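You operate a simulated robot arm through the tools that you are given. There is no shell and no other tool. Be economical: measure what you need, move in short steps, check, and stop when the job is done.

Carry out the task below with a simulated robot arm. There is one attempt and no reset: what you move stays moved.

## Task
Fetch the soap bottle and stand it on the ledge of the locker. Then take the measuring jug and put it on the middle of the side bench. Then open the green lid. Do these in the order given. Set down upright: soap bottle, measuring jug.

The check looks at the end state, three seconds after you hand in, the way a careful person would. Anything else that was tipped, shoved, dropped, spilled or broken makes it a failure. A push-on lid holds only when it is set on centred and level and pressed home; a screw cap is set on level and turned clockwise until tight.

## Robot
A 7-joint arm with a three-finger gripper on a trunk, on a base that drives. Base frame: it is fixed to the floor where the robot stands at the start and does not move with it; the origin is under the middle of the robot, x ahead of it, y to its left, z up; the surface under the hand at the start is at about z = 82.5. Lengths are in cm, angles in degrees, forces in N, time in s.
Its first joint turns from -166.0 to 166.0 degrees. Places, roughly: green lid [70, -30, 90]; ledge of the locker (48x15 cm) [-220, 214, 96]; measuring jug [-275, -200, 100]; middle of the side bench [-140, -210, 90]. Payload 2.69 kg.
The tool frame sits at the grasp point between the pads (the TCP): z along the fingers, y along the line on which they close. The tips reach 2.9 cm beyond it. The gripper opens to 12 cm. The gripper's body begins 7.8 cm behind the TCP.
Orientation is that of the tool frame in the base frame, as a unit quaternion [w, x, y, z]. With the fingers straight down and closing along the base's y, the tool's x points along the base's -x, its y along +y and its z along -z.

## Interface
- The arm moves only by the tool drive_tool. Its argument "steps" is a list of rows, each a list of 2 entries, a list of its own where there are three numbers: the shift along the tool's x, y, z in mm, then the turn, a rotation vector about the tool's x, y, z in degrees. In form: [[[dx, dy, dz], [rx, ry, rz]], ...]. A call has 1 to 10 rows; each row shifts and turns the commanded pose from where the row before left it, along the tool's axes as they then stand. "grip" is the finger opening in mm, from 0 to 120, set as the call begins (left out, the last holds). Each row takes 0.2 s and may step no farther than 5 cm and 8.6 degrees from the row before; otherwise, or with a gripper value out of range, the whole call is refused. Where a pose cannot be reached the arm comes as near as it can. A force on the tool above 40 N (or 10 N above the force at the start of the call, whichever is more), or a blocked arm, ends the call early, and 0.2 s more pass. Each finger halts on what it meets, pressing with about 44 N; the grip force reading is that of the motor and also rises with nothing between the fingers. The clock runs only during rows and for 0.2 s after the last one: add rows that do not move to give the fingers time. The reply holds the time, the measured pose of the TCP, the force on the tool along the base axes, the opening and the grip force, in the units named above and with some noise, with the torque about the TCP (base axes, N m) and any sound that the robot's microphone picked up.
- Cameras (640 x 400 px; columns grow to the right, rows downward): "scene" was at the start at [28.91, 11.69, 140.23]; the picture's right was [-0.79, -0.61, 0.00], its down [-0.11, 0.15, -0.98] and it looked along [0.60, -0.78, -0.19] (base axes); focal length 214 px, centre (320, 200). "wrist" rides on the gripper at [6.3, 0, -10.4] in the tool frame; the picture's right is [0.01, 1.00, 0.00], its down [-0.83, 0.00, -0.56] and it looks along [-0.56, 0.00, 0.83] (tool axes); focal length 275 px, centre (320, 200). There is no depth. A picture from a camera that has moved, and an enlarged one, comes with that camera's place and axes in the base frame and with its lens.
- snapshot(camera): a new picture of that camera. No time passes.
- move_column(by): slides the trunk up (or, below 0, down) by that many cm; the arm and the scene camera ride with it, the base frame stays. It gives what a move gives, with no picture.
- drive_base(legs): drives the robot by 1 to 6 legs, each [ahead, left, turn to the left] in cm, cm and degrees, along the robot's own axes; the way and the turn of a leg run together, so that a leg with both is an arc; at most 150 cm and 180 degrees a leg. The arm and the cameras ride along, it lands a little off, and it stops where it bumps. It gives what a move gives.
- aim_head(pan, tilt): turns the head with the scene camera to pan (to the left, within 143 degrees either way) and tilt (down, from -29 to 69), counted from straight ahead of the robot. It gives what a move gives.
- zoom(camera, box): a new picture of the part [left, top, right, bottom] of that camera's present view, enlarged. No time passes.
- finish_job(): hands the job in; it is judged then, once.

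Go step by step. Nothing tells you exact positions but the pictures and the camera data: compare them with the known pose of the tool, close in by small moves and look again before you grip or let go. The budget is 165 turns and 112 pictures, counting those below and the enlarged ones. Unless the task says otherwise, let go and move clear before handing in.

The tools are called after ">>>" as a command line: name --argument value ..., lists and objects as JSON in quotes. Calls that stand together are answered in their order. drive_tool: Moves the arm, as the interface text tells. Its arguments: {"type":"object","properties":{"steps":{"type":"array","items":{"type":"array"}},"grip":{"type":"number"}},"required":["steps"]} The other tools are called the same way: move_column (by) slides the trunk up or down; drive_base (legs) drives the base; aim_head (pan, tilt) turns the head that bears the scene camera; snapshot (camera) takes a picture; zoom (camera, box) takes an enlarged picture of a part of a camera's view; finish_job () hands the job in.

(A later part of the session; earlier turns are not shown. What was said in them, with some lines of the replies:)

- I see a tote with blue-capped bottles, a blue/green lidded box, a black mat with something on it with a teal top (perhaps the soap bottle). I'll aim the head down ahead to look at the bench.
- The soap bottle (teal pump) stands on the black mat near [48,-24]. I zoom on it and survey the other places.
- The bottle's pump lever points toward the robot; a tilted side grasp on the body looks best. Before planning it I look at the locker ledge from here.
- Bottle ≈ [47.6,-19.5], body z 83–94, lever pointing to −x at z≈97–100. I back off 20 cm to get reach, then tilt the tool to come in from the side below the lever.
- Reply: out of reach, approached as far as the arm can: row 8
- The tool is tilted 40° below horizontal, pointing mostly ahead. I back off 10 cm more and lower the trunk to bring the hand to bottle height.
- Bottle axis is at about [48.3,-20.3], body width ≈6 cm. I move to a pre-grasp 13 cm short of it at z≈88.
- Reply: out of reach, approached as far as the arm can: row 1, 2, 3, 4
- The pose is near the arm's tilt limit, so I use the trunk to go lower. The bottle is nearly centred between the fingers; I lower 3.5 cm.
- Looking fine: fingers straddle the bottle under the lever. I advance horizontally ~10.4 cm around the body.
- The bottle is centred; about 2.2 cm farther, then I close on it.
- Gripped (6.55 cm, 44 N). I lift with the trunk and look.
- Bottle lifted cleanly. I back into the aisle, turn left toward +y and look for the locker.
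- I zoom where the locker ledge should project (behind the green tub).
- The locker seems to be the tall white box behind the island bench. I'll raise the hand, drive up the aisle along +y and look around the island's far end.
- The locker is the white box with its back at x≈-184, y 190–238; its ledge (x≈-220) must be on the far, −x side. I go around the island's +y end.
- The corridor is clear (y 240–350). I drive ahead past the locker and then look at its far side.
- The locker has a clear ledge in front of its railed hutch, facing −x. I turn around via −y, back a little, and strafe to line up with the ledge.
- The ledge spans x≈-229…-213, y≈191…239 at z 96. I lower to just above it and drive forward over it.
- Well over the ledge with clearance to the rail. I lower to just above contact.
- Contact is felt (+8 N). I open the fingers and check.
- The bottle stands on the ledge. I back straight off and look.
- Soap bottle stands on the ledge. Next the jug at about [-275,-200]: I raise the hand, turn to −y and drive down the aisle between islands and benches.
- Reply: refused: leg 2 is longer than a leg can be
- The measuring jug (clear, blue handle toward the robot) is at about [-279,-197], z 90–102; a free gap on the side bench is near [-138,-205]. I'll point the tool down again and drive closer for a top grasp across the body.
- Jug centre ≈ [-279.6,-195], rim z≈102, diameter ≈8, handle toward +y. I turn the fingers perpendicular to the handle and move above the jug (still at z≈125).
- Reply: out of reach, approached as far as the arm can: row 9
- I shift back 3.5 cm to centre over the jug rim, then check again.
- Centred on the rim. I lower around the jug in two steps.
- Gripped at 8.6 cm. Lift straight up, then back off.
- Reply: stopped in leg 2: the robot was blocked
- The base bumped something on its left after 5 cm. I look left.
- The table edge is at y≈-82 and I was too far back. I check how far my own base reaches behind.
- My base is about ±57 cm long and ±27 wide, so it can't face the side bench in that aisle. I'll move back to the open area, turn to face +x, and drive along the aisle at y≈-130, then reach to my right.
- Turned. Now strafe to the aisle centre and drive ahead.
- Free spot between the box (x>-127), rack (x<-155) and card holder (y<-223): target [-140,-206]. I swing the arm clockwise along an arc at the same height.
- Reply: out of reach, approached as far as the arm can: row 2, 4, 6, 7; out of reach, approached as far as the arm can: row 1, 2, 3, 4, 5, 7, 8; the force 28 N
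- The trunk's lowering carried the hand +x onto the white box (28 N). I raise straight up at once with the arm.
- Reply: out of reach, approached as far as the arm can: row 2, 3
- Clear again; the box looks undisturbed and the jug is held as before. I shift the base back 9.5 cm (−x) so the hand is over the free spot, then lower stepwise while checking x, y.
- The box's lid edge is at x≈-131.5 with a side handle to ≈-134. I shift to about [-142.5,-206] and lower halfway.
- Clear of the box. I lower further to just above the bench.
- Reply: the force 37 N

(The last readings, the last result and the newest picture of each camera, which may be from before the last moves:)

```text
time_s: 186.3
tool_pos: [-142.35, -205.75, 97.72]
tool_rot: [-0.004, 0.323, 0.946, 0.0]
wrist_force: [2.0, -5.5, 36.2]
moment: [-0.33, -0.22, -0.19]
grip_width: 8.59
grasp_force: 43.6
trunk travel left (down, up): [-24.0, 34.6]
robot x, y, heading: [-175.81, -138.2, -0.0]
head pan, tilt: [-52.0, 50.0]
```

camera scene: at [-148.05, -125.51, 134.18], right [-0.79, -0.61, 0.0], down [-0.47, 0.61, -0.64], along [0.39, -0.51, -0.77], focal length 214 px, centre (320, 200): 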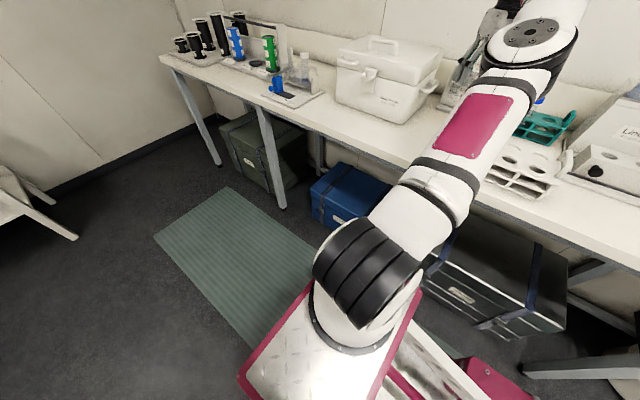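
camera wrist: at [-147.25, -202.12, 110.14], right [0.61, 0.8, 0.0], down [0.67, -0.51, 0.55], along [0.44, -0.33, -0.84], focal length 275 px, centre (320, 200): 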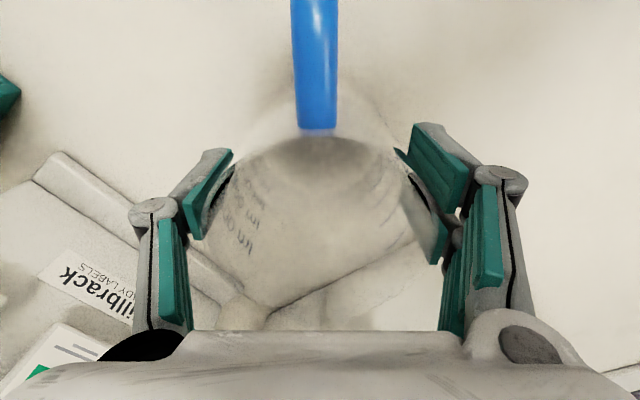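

Contact; I relax by 1.5 mm and open.

>>> drive_tool --steps '[[[0, 0, -1.5], [0, 0, 0]], [[0, 0, 0], [0, 0, 0]]]'

>>> drive_tool --steps '[[[0, 0, 0], [0, 0, 0]], [[0, 0, 0], [0, 0, 0]]]' --grip 110

>>> snapshot --camera "wrist"

```text
time_s: 186.9
tool_pos: [-142.3, -205.84, 97.72]
tool_rot: [-0.005, 0.322, 0.947, 0.001]
wrist_force: [2.6, -7.2, 29.5]
moment: [-0.64, -0.39, -0.05]
grip_width: 8.58
grasp_force: 44.1
trunk travel left (down, up): [-24.0, 34.6]
robot x, y, heading: [-176.01, -138.44, -0.4]
head pan, tilt: [-52.0, 50.0]
```

```text
time_s: 187.5
tool_pos: [-142.31, -205.93, 97.53]
tool_rot: [-0.006, 0.322, 0.947, 0.002]
wrist_force: [0.2, -0.2, -0.5]
moment: [0.0, 0.0, 0.04]
grip_width: 11.03
grasp_force: 0.0
trunk travel left (down, up): [-24.0, 34.6]
robot x, y, heading: [-175.97, -138.23, 0.1]
head pan, tilt: [-52.0, 50.0]
```

```text
39 pictures are left
camera wrist: at [-147.24, -202.11, 108.08], right [0.61, 0.8, 0.0], down [0.67, -0.51, 0.55], along [0.43, -0.33, -0.84], focal length 275 px, centre (320, 200)
```

wrist: 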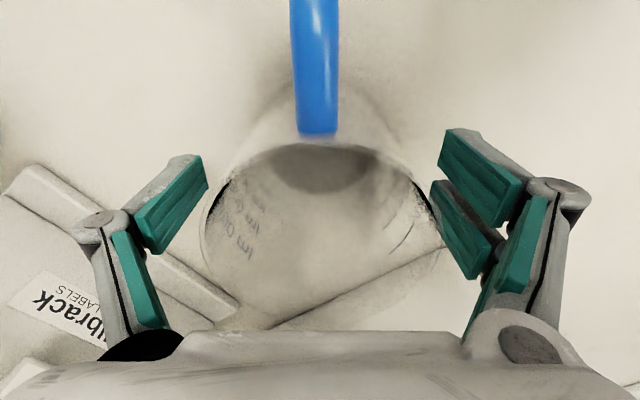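

The jug stands. I lift straight up clear of it and look.

>>> move_column --by 9

>>> move_column --by 12

>>> snapshot --camera "wrist"

```text
time_s: 188.8
tool_pos: [-142.23, -205.77, 106.66]
tool_rot: [-0.004, 0.322, 0.947, 0.003]
wrist_force: [0.3, -0.1, -0.4]
moment: [0.0, 0.01, 0.0]
grip_width: 11.03
grasp_force: 0.1
trunk travel left (down, up): [-33.0, 25.6]
robot x, y, heading: [-175.85, -138.06, -0.5]
head pan, tilt: [-52.0, 50.0]
```

```text
time_s: 190.3
tool_pos: [-142.29, -205.92, 118.57]
tool_rot: [-0.005, 0.322, 0.947, 0.002]
wrist_force: [0.8, 0.2, -1.0]
moment: [0.01, 0.03, 0.05]
grip_width: 11.01
grasp_force: 0.1
trunk travel left (down, up): [-45.0, 13.6]
robot x, y, heading: [-176.13, -138.29, -0.3]
head pan, tilt: [-52.0, 50.0]
```

```text
38 pictures are left
camera wrist: at [-147.2, -202.1, 129.15], right [0.61, 0.8, 0.0], down [0.67, -0.51, 0.55], along [0.44, -0.33, -0.84], focal length 275 px, centre (320, 200)
```

wrist: 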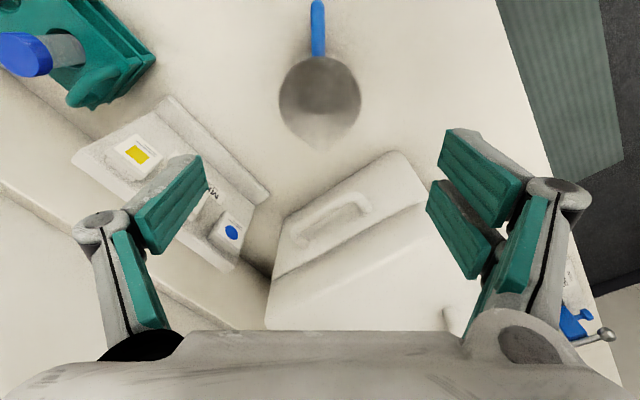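

Jug upright in the middle gap. I raise a little and swing the arm back to the front.

>>> move_column --by 7

>>> drive_tool --steps '[[[-18.7, 42, 0], [0, 0, -3.5]], [[-18.7, 42, 0], [0, 0, -3.5]], [[-18.7, 42, 0], [0, 0, -3.5]], [[-18.7, 42, 0], [0, 0, -3.5]], [[-18.7, 42, 0], [0, 0, -3.5]], [[-18.7, 42, 0], [0, 0, -3.5]], [[-18.7, 42, 0], [0, 0, -3.5]], [[-18.7, 42, 0], [0, 0, -3.5]], [[-18.7, 42, 0], [0, 0, -3.5]], [[-18.7, 42, 0], [0, 0, -3.5]]]'

>>> snapshot --camera "scene"

```text
time_s: 191.4
tool_pos: [-142.21, -205.75, 125.58]
tool_rot: [-0.005, 0.322, 0.947, 0.002]
wrist_force: [-0.2, 0.0, 0.3]
moment: [-0.01, 0.04, 0.0]
grip_width: 11.0
grasp_force: 0.0
trunk travel left (down, up): [-52.0, 6.6]
robot x, y, heading: [-176.34, -138.4, -0.2]
head pan, tilt: [-52.0, 50.0]
```

```text
time_s: 193.6
tool_pos: [-109.89, -174.24, 125.63]
tool_rot: [-0.003, 0.023, 1.0, 0.004]
wrist_force: [-0.2, -0.1, 1.2]
moment: [0.05, -0.06, 0.0]
grip_width: 11.0
grasp_force: 0.0
trunk travel left (down, up): [-52.0, 6.6]
robot x, y, heading: [-176.12, -138.45, -0.6]
head pan, tilt: [-52.0, 50.0]
```

```text
37 pictures are left
camera scene: at [-160.83, -125.5, 151.24], right [-0.79, -0.61, 0.0], down [-0.47, 0.61, -0.64], along [0.39, -0.51, -0.77], focal length 214 px, centre (320, 200)
```

scene: 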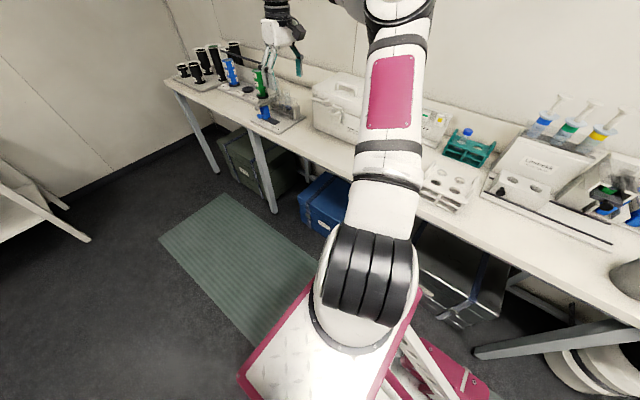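

>>> drive_tool --steps '[[[-18.7, 42, 0], [0, 0, -3.5]], [[-18.7, 42, 0], [0, 0, -3.5]], [[-18.7, 42, 0], [0, 0, -3.5]], [[-18.7, 42, 0], [0, 0, -3.5]], [[-18.7, 42, 0], [0, 0, -3.5]], [[0, 0, 0], [0, 0, 0]]]'

>>> aim_head --pan -35 --tilt 45

>>> snapshot --camera "scene"

```text
time_s: 195.0
tool_pos: [-102.27, -152.63, 125.59]
tool_rot: [-0.004, -0.13, 0.991, 0.004]
wrist_force: [-0.9, -0.6, -0.2]
moment: [0.04, 0.02, -0.03]
grip_width: 10.99
grasp_force: 0.0
trunk travel left (down, up): [-52.0, 6.6]
robot x, y, heading: [-176.16, -138.52, -0.1]
head pan, tilt: [-52.0, 50.0]
```

```text
time_s: 195.8
tool_pos: [-102.3, -152.72, 125.71]
tool_rot: [-0.002, -0.13, 0.992, 0.004]
wrist_force: [0.4, 0.3, 0.6]
moment: [0.01, 0.02, 0.01]
grip_width: 11.01
grasp_force: 0.0
trunk travel left (down, up): [-52.0, 6.6]
robot x, y, heading: [-176.12, -138.43, -0.2]
head pan, tilt: [-35.0, 45.0]
```

```text
36 pictures are left
camera scene: at [-158.89, -124.05, 151.93], right [-0.58, -0.82, 0.0], down [-0.58, 0.41, -0.71], along [0.58, -0.41, -0.71], focal length 214 px, centre (320, 200)
```

scene: 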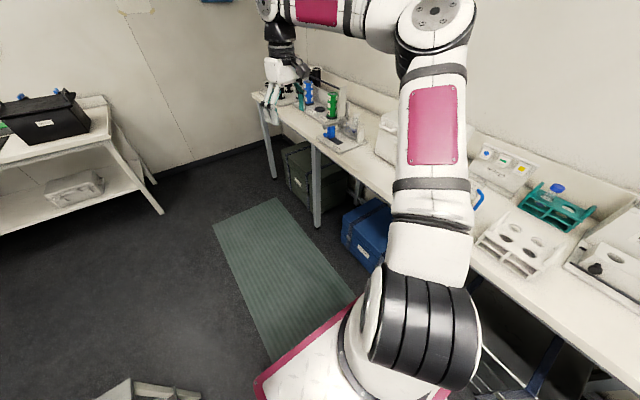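

Now to the green lid: drive to the aisle's end and strafe to face the start bench.

>>> drive_base --legs '[[112, 3, 0], [0, 115, 0]]'

>>> aim_head --pan -20 --tilt 30

>>> snapshot --camera "scene"

```text
time_s: 207.0
tool_pos: [9.28, -32.84, 125.54]
tool_rot: [-0.003, -0.137, 0.991, 0.004]
wrist_force: [0.1, 0.2, -0.4]
moment: [-0.02, 0.01, 0.0]
grip_width: 10.98
grasp_force: 0.0
trunk travel left (down, up): [-52.0, 6.6]
robot x, y, heading: [-64.78, -19.88, 0.8]
head pan, tilt: [-35.0, 45.0]
```

```text
time_s: 207.8
tool_pos: [9.31, -32.74, 125.64]
tool_rot: [-0.004, -0.137, 0.991, 0.004]
wrist_force: [1.6, -0.2, 0.3]
moment: [-0.03, -0.01, -0.04]
grip_width: 11.02
grasp_force: 0.0
trunk travel left (down, up): [-52.0, 6.6]
robot x, y, heading: [-64.5, -19.73, 0.7]
head pan, tilt: [-20.0, 30.0]
```

```text
35 pictures are left
camera scene: at [-45.89, -3.5, 154.18], right [-0.33, -0.94, 0.0], down [-0.47, 0.17, -0.87], along [0.82, -0.29, -0.5], focal length 214 px, centre (320, 200)
```

scene: 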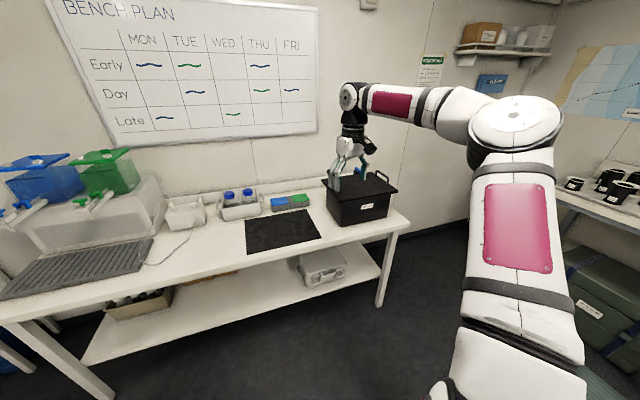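

>>> drive_base --legs '[[48, 0, -0.7]]'

>>> aim_head --pan -30 --tilt 40

>>> zoom --camera "scene" --box '[200, 100, 440, 250]'

>>> snapshot --camera "wrist"

```text
time_s: 210.6
tool_pos: [56.95, -33.42, 125.6]
tool_rot: [-0.003, -0.132, 0.991, 0.003]
wrist_force: [-0.7, -0.3, -0.5]
moment: [0.01, 0.02, 0.01]
grip_width: 10.99
grasp_force: 0.1
trunk travel left (down, up): [-52.0, 6.6]
robot x, y, heading: [-16.56, -19.37, -0.2]
head pan, tilt: [-20.0, 30.0]
```

```text
time_s: 211.3
tool_pos: [57.0, -33.5, 125.65]
tool_rot: [-0.003, -0.131, 0.991, 0.004]
wrist_force: [-0.8, -0.6, -0.6]
moment: [-0.01, 0.01, 0.0]
grip_width: 11.0
grasp_force: 0.0
trunk travel left (down, up): [-52.0, 6.6]
robot x, y, heading: [-17.16, -19.47, -0.1]
head pan, tilt: [-30.0, 40.0]
```

```text
2.67 times, centred on (320, 175) of scene
camera zoom: at [0.96, -4.65, 152.66], right [-0.5, -0.87, 0.0], down [-0.56, 0.32, -0.77], along [0.66, -0.38, -0.64], focal length 572 px, centre (320, 267)
```

zoom: 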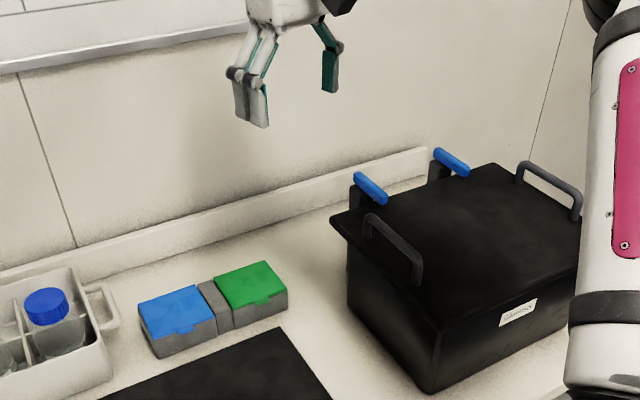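

```text
33 pictures are left
camera wrist: at [50.97, -35.25, 136.13], right [-0.26, 0.96, 0.01], down [0.81, 0.22, 0.55], along [0.53, 0.15, -0.83], focal length 275 px, centre (320, 200)
```

wrist: 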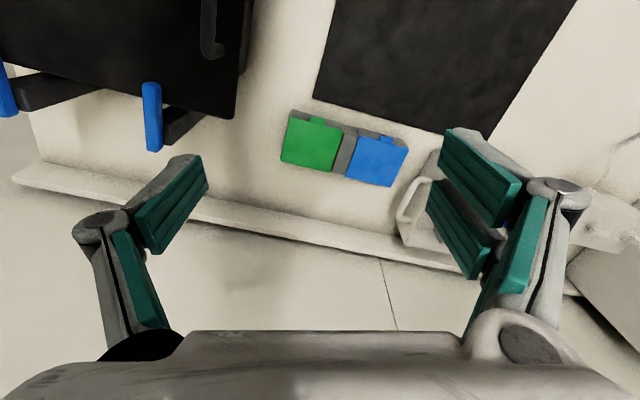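

>>> zoom --camera "wrist" --box '[260, 90, 420, 200]'

>>> zoom --camera "scene" --box '[240, 180, 320, 240]'

```text
3.64 times, centred on (340, 145) of wrist
camera zoom: at [50.97, -35.25, 136.13], right [-0.26, 0.96, 0.01], down [0.81, 0.22, 0.55], along [0.53, 0.15, -0.83], focal length 1001 px, centre (247, 400)
```

zoom: 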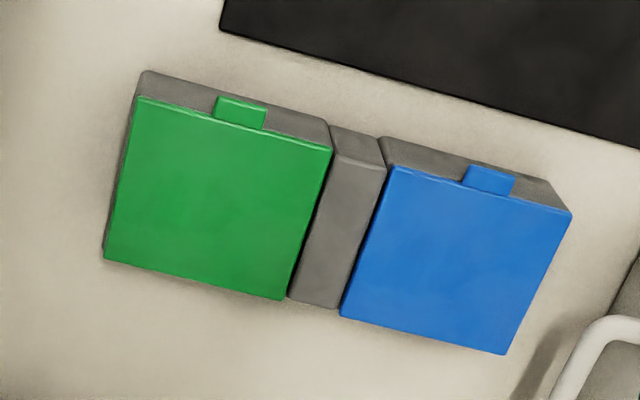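

```text
6.67 times, centred on (280, 210) of scene
camera zoom: at [0.96, -4.65, 152.66], right [-0.5, -0.87, 0.0], down [-0.56, 0.32, -0.77], along [0.66, -0.38, -0.64], focal length 1430 px, centre (587, 133)
```

zoom: 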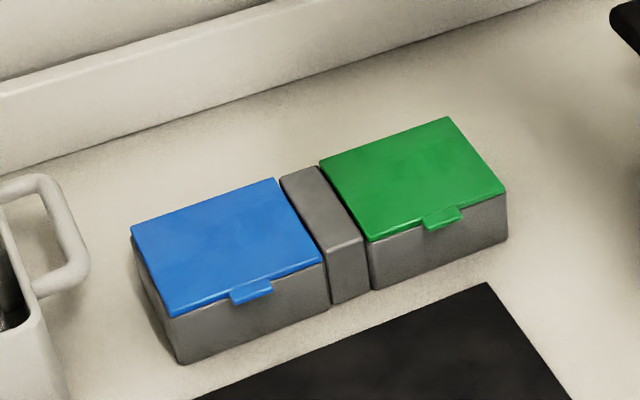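

The green lid spans x 66.3–75.4, y −36.3…−26.3, top z≈87.3, hinged at the back, with a tab at [65.6,−31.1]. I'll close the gripper, tilt the tool, and lift the tab from below with the fingertips. First orient, after backing off.

>>> drive_base --legs '[[-16, 2.5, 0]]'

>>> drive_tool --steps '[[[0, 0, 0], [0, 0, 8.5]], [[0, 0, 0], [0, 0, 8.5]], [[0, 0, 0], [0, 0, 8.5]], [[0, 0, 0], [0, -8.4, 0]], [[0, 0, 0], [0, -8.4, 0]], [[0, 0, 0], [0, -8.4, 0]], [[0, 0, 0], [0, -8.4, 0]], [[0, 0, 0], [0, -8.4, 0]], [[0, 0, 0], [0, -8.4, 0]], [[0, 0, 0], [0, 0, 0]]]' --grip 0

>>> move_column --by -25

```text
time_s: 212.8
tool_pos: [40.8, -30.99, 125.59]
tool_rot: [-0.004, -0.132, 0.991, 0.004]
wrist_force: [-0.2, 0.2, 0.1]
moment: [0.02, -0.01, 0.0]
grip_width: 11.01
grasp_force: 0.0
trunk travel left (down, up): [-52.0, 6.6]
robot x, y, heading: [-33.19, -16.59, -0.1]
head pan, tilt: [-30.0, 40.0]
```

```text
time_s: 215.0
tool_pos: [40.85, -30.91, 125.65]
tool_rot: [0.421, 0.083, 0.903, -0.035]
wrist_force: [0.3, -0.7, -0.1]
moment: [0.01, 0.01, 0.03]
grip_width: 0.02
grasp_force: 28.9
trunk travel left (down, up): [-52.0, 6.6]
robot x, y, heading: [-33.43, -16.64, 0.0]
head pan, tilt: [-30.0, 40.0]
```

```text
time_s: 217.5
tool_pos: [40.75, -30.93, 100.58]
tool_rot: [0.42, 0.083, 0.903, -0.036]
wrist_force: [-0.2, 0.4, 0.7]
moment: [0.0, -0.02, 0.01]
grip_width: 0.01
grasp_force: 29.1
trunk travel left (down, up): [-27.0, 31.6]
robot x, y, heading: [-32.9, -17.12, 0.0]
head pan, tilt: [-30.0, 40.0]
```

>>> move_column --by -12.5

>>> drive_base --legs '[[17, 0, 0]]'

>>> snapshot --camera "wrist"

>>> zoom --camera "scene" --box '[240, 100, 400, 200]'

```text
time_s: 219.1
tool_pos: [40.72, -30.83, 88.11]
tool_rot: [0.419, 0.084, 0.903, -0.037]
wrist_force: [-0.3, -0.4, 0.1]
moment: [0.02, 0.0, 0.01]
grip_width: 0.0
grasp_force: 28.4
trunk travel left (down, up): [-14.5, 44.1]
robot x, y, heading: [-33.35, -17.23, -0.0]
head pan, tilt: [-30.0, 40.0]
```

```text
time_s: 220.6
tool_pos: [57.93, -30.8, 88.08]
tool_rot: [0.42, 0.083, 0.903, -0.036]
wrist_force: [0.0, -0.6, -0.6]
moment: [-0.02, 0.0, -0.02]
grip_width: 0.0
grasp_force: 28.4
trunk travel left (down, up): [-14.5, 44.1]
robot x, y, heading: [-16.0, -17.0, -0.4]
head pan, tilt: [-30.0, 40.0]
```

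```text
30 pictures are left
camera wrist: at [46.21, -28.79, 90.07], right [0.18, 0.98, 0.0], down [0.11, -0.02, 0.99], along [0.98, -0.18, -0.11], focal length 275 px, centre (320, 200)
```

wrist: 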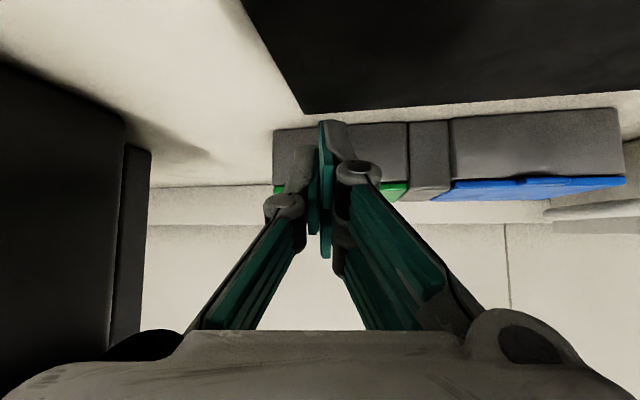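

```text
4.00 times, centred on (320, 150) of scene
camera zoom: at [21.02, -2.11, 115.12], right [-0.5, -0.87, 0.0], down [-0.56, 0.32, -0.77], along [0.66, -0.38, -0.64], focal length 858 px, centre (320, 400)
```

zoom: 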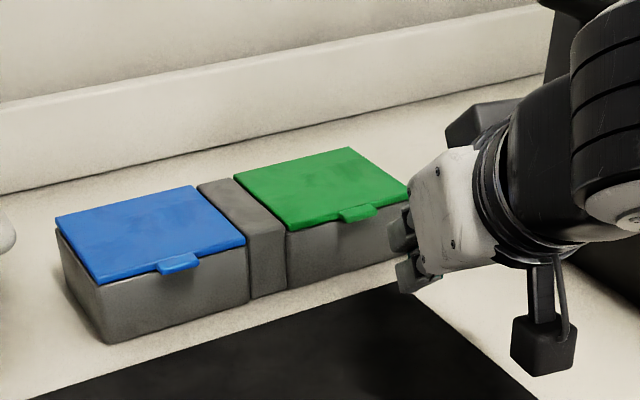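

The fingertips line up with the tab (y≈−31.2). I dip slightly and slide them under the tab.

>>> drive_tool --steps '[[[-1.1, 2.1, 14.5], [0, 0, 0]], [[-1.1, 2.1, 14.5], [0, 0, 0]], [[0, 0, 0], [0, 0, 0]]]'

>>> drive_tool --steps '[[[-7.6, 2.1, 9], [0, 0, 0]], [[-7.6, 2.1, 9], [0, 0, 0]], [[0, 0, 0], [0, 0, 0]]]'

>>> snapshot --camera "wrist"

>>> zoom --camera "scene" --box '[260, 110, 380, 185]'

```text
time_s: 221.3
tool_pos: [60.47, -30.9, 86.38]
tool_rot: [0.421, 0.083, 0.902, -0.035]
wrist_force: [-0.3, 0.4, 0.1]
moment: [0.03, 0.01, 0.0]
grip_width: 0.02
grasp_force: 28.4
trunk travel left (down, up): [-14.5, 44.1]
robot x, y, heading: [-15.71, -16.82, 0.2]
head pan, tilt: [-30.0, 40.0]
```

```text
time_s: 222.2
tool_pos: [62.94, -30.92, 86.4]
tool_rot: [0.421, 0.083, 0.903, -0.036]
wrist_force: [-2.3, -0.5, 0.0]
moment: [-0.01, 0.0, 0.02]
grip_width: 0.01
grasp_force: 28.0
trunk travel left (down, up): [-14.5, 44.1]
robot x, y, heading: [-15.67, -16.87, -0.0]
head pan, tilt: [-30.0, 40.0]
```

```text
28 pictures are left
camera wrist: at [51.04, -28.82, 88.34], right [0.18, 0.98, 0.0], down [0.11, -0.02, 0.99], along [0.98, -0.18, -0.11], focal length 275 px, centre (320, 200)
```

wrist: 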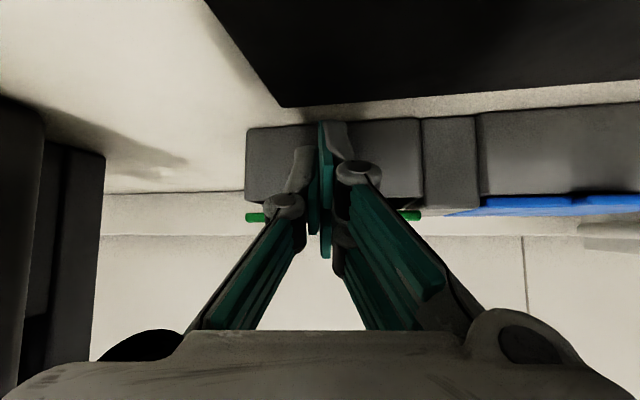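

```text
5.33 times, centred on (320, 148) of scene
camera zoom: at [21.02, -2.11, 115.12], right [-0.5, -0.87, 0.0], down [-0.56, 0.32, -0.77], along [0.66, -0.38, -0.64], focal length 1144 px, centre (320, 480)
```

zoom: 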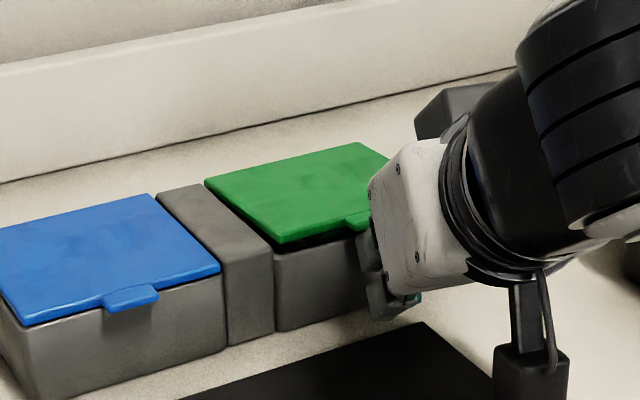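

The tip is under the tab and the lid edge already shows a slight gap. I now lift along the hinge arc, first to ~30°.

>>> drive_tool --steps '[[[-8.5, 0.3, -5], [0, 0, 0]], [[-8.5, 0.3, -5], [0, 0, 0]], [[-12.7, 0.9, -4.1], [0, 0, 0]], [[-12.7, 0.9, -4.1], [0, 0, 0]], [[0, 0, 0], [0, 0, 0]]]'

>>> zoom --camera "scene" --box '[260, 90, 400, 190]'

>>> snapshot --camera "wrist"

```text
time_s: 223.3
tool_pos: [64.2, -30.95, 90.85]
tool_rot: [0.42, 0.083, 0.903, -0.036]
wrist_force: [-0.4, 0.6, -0.3]
moment: [-0.01, 0.0, 0.03]
grip_width: 0.0
grasp_force: 28.9
trunk travel left (down, up): [-14.5, 44.1]
robot x, y, heading: [-15.74, -16.9, -0.1]
head pan, tilt: [-30.0, 40.0]
```

```text
4.00 times, centred on (330, 140) of scene
camera zoom: at [21.03, -2.11, 115.11], right [-0.5, -0.87, 0.0], down [-0.56, 0.32, -0.77], along [0.66, -0.38, -0.64], focal length 858 px, centre (280, 440)
```

zoom: 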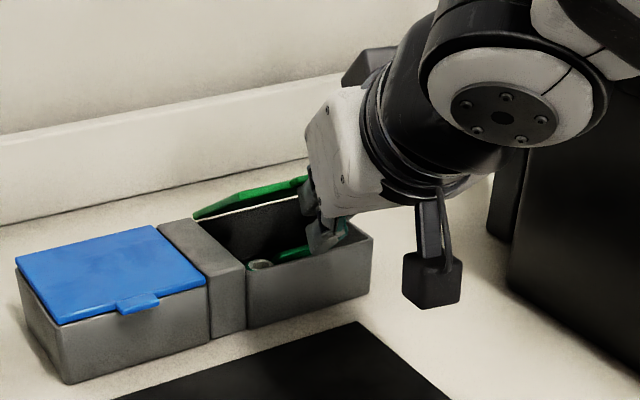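

```text
25 pictures are left
camera wrist: at [52.39, -28.82, 92.79], right [0.18, 0.98, 0.0], down [0.11, -0.02, 0.99], along [0.98, -0.18, -0.11], focal length 275 px, centre (320, 200)
```

wrist: 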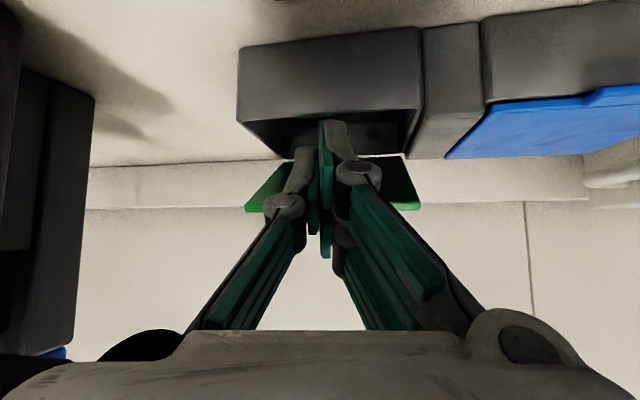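

The lid is lifting nicely (~30°). I continue along the arc to ~75°.

>>> drive_tool --steps '[[[-13.4, 1.4, -0.7], [0, 0, 0]], [[-13.4, 1.4, -0.7], [0, 0, 0]], [[-13, 1.8, 2.8], [0, 0, 0]], [[-13, 1.8, 2.8], [0, 0, 0]], [[-11.8, 2.1, 6], [0, 0, 0]], [[-11.8, 2.1, 6], [0, 0, 0]], [[0, 0, 0], [0, 0, 0]]]'

>>> zoom --camera "scene" --box '[260, 60, 420, 190]'

>>> snapshot --camera "wrist"

```text
time_s: 224.9
tool_pos: [70.45, -31.06, 95.62]
tool_rot: [0.42, 0.082, 0.903, -0.035]
wrist_force: [-0.6, -0.3, 0.0]
moment: [0.0, 0.03, 0.04]
grip_width: 0.0
grasp_force: 28.8
trunk travel left (down, up): [-14.5, 44.1]
robot x, y, heading: [-15.96, -17.12, -0.1]
head pan, tilt: [-30.0, 40.0]
```

```text
3.08 times, centred on (340, 125) of scene
camera zoom: at [21.02, -2.11, 115.11], right [-0.5, -0.87, 0.0], down [-0.56, 0.32, -0.77], along [0.66, -0.38, -0.64], focal length 660 px, centre (258, 431)
```

zoom: 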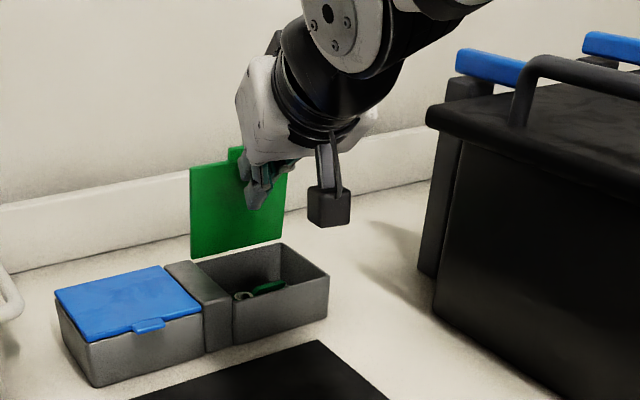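

```text
23 pictures are left
camera wrist: at [58.57, -28.95, 97.56], right [0.18, 0.98, 0.0], down [0.11, -0.02, 0.99], along [0.98, -0.18, -0.11], focal length 275 px, centre (320, 200)
```

wrist: 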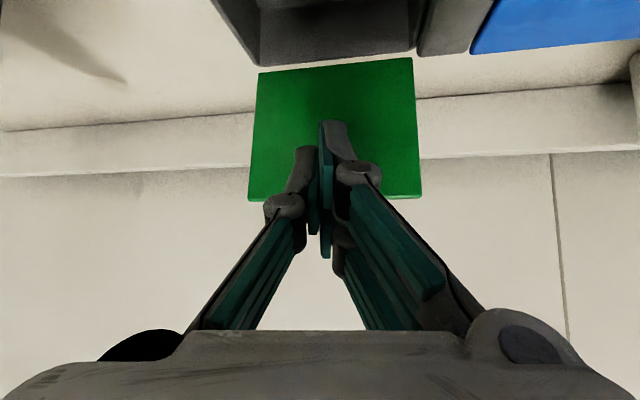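

Nearly vertical. I push on past 90° to about 110°.

>>> drive_tool --steps '[[[-9.8, 2.3, 9], [0, 0, 0]], [[-9.8, 2.3, 9], [0, 0, 0]], [[-7.1, 2.3, 11.2], [0, 0, 0]], [[-7.1, 2.3, 11.2], [0, 0, 0]], [[0, 0, 0], [0, 0, 0]]]'

>>> zoom --camera "scene" --box '[260, 60, 420, 190]'

>>> snapshot --camera "wrist"

```text
time_s: 226.2
tool_pos: [75.68, -31.03, 95.78]
tool_rot: [0.42, 0.083, 0.903, -0.035]
wrist_force: [-28.5, 3.9, 7.6]
moment: [-0.04, -0.21, 0.18]
grip_width: 0.0
grasp_force: 28.7
trunk travel left (down, up): [-14.5, 44.1]
robot x, y, heading: [-15.84, -16.93, -0.1]
head pan, tilt: [-30.0, 40.0]
```

```text
3.08 times, centred on (340, 125) of scene
camera zoom: at [20.87, -2.08, 115.16], right [-0.5, -0.87, 0.0], down [-0.56, 0.32, -0.77], along [0.66, -0.38, -0.64], focal length 660 px, centre (258, 431)
```

zoom: 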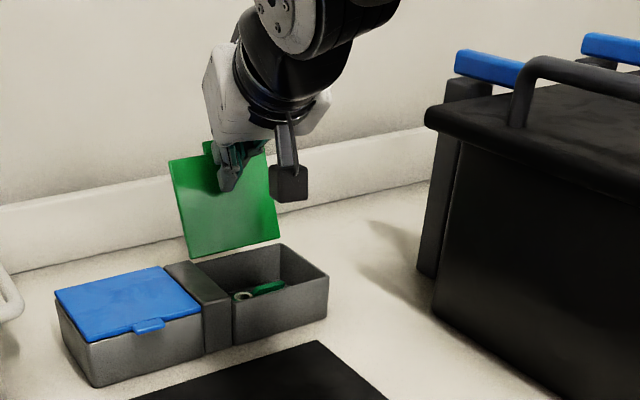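

```text
21 pictures are left
camera wrist: at [63.75, -28.98, 97.58], right [0.18, 0.98, 0.0], down [0.11, -0.02, 0.99], along [0.98, -0.18, -0.11], focal length 275 px, centre (320, 200)
```

wrist: 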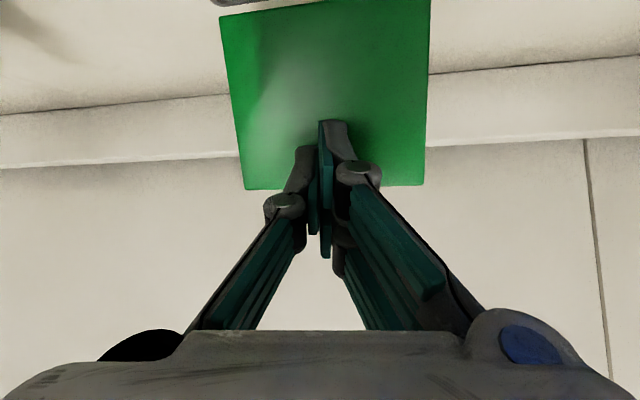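

The lid has reached its stop past vertical. I ease off backward and see whether it stays.

>>> drive_tool --steps '[[[6.3, -1.7, -7.5], [0, 0, 0]], [[12.7, -3.5, -15], [0, 0, 0]], [[12.7, -3.5, -15], [0, 0, 0]], [[12.7, -3.5, -15], [0, 0, 0]], [[0, 0, 0], [0, 0, 0]]]'

>>> zoom --camera "scene" --box '[260, 60, 420, 190]'

```text
time_s: 227.3
tool_pos: [68.77, -30.97, 95.58]
tool_rot: [0.42, 0.083, 0.903, -0.037]
wrist_force: [0.0, 0.3, -0.2]
moment: [0.03, 0.0, -0.03]
grip_width: 0.0
grasp_force: 28.7
trunk travel left (down, up): [-14.5, 44.1]
robot x, y, heading: [-16.02, -16.54, -0.0]
head pan, tilt: [-30.0, 40.0]
```

```text
3.08 times, centred on (340, 125) of scene
camera zoom: at [21.03, -2.1, 115.11], right [-0.5, -0.87, 0.0], down [-0.56, 0.32, -0.77], along [0.66, -0.38, -0.64], focal length 660 px, centre (258, 431)
```

zoom: 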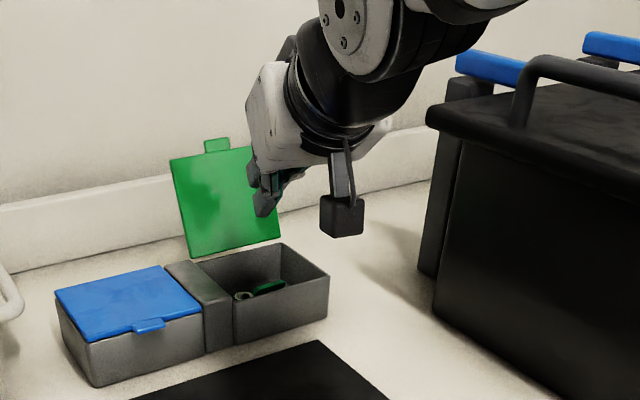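

The green lid stays open and the box hasn't moved. I back clear and take a last look.

>>> drive_base --legs '[[-25, 0, 0]]'

>>> snapshot --camera "scene"

```text
time_s: 229.2
tool_pos: [43.86, -31.12, 95.55]
tool_rot: [0.42, 0.084, 0.903, -0.036]
wrist_force: [0.3, -1.3, -0.1]
moment: [0.0, -0.01, 0.03]
grip_width: 0.0
grasp_force: 28.4
trunk travel left (down, up): [-14.5, 44.1]
robot x, y, heading: [-40.3, -16.73, -0.4]
head pan, tilt: [-30.0, 40.0]
```

```text
19 pictures are left
camera scene: at [-3.82, -2.17, 115.11], right [-0.5, -0.86, 0.0], down [-0.56, 0.32, -0.77], along [0.66, -0.39, -0.64], focal length 214 px, centre (320, 200)
```

scene: 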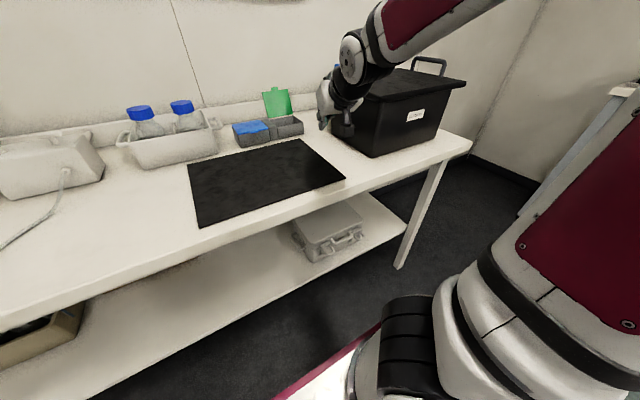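

The green lid stands open, the soap bottle is on the locker ledge and the jug is on the side bench. The hand is clear, so I hand in.

>>> finish_job

```text
The job is handed in.
```

I did all three steps in order and handed the job in. The soap bottle stands upright on the locker ledge, the measuring jug stands upright in the middle of the side bench, and the green lid is open past vertical.

Two bumps along the way:
- **White box:** while I was lowering the jug, it pressed on the lid of the white box at about 28 N. I lifted off at once, and by my measurement the box had not moved.
- **Table:** the base bumped the table with the instruments once while strafing. Everything on it was still standing when I looked afterwards.
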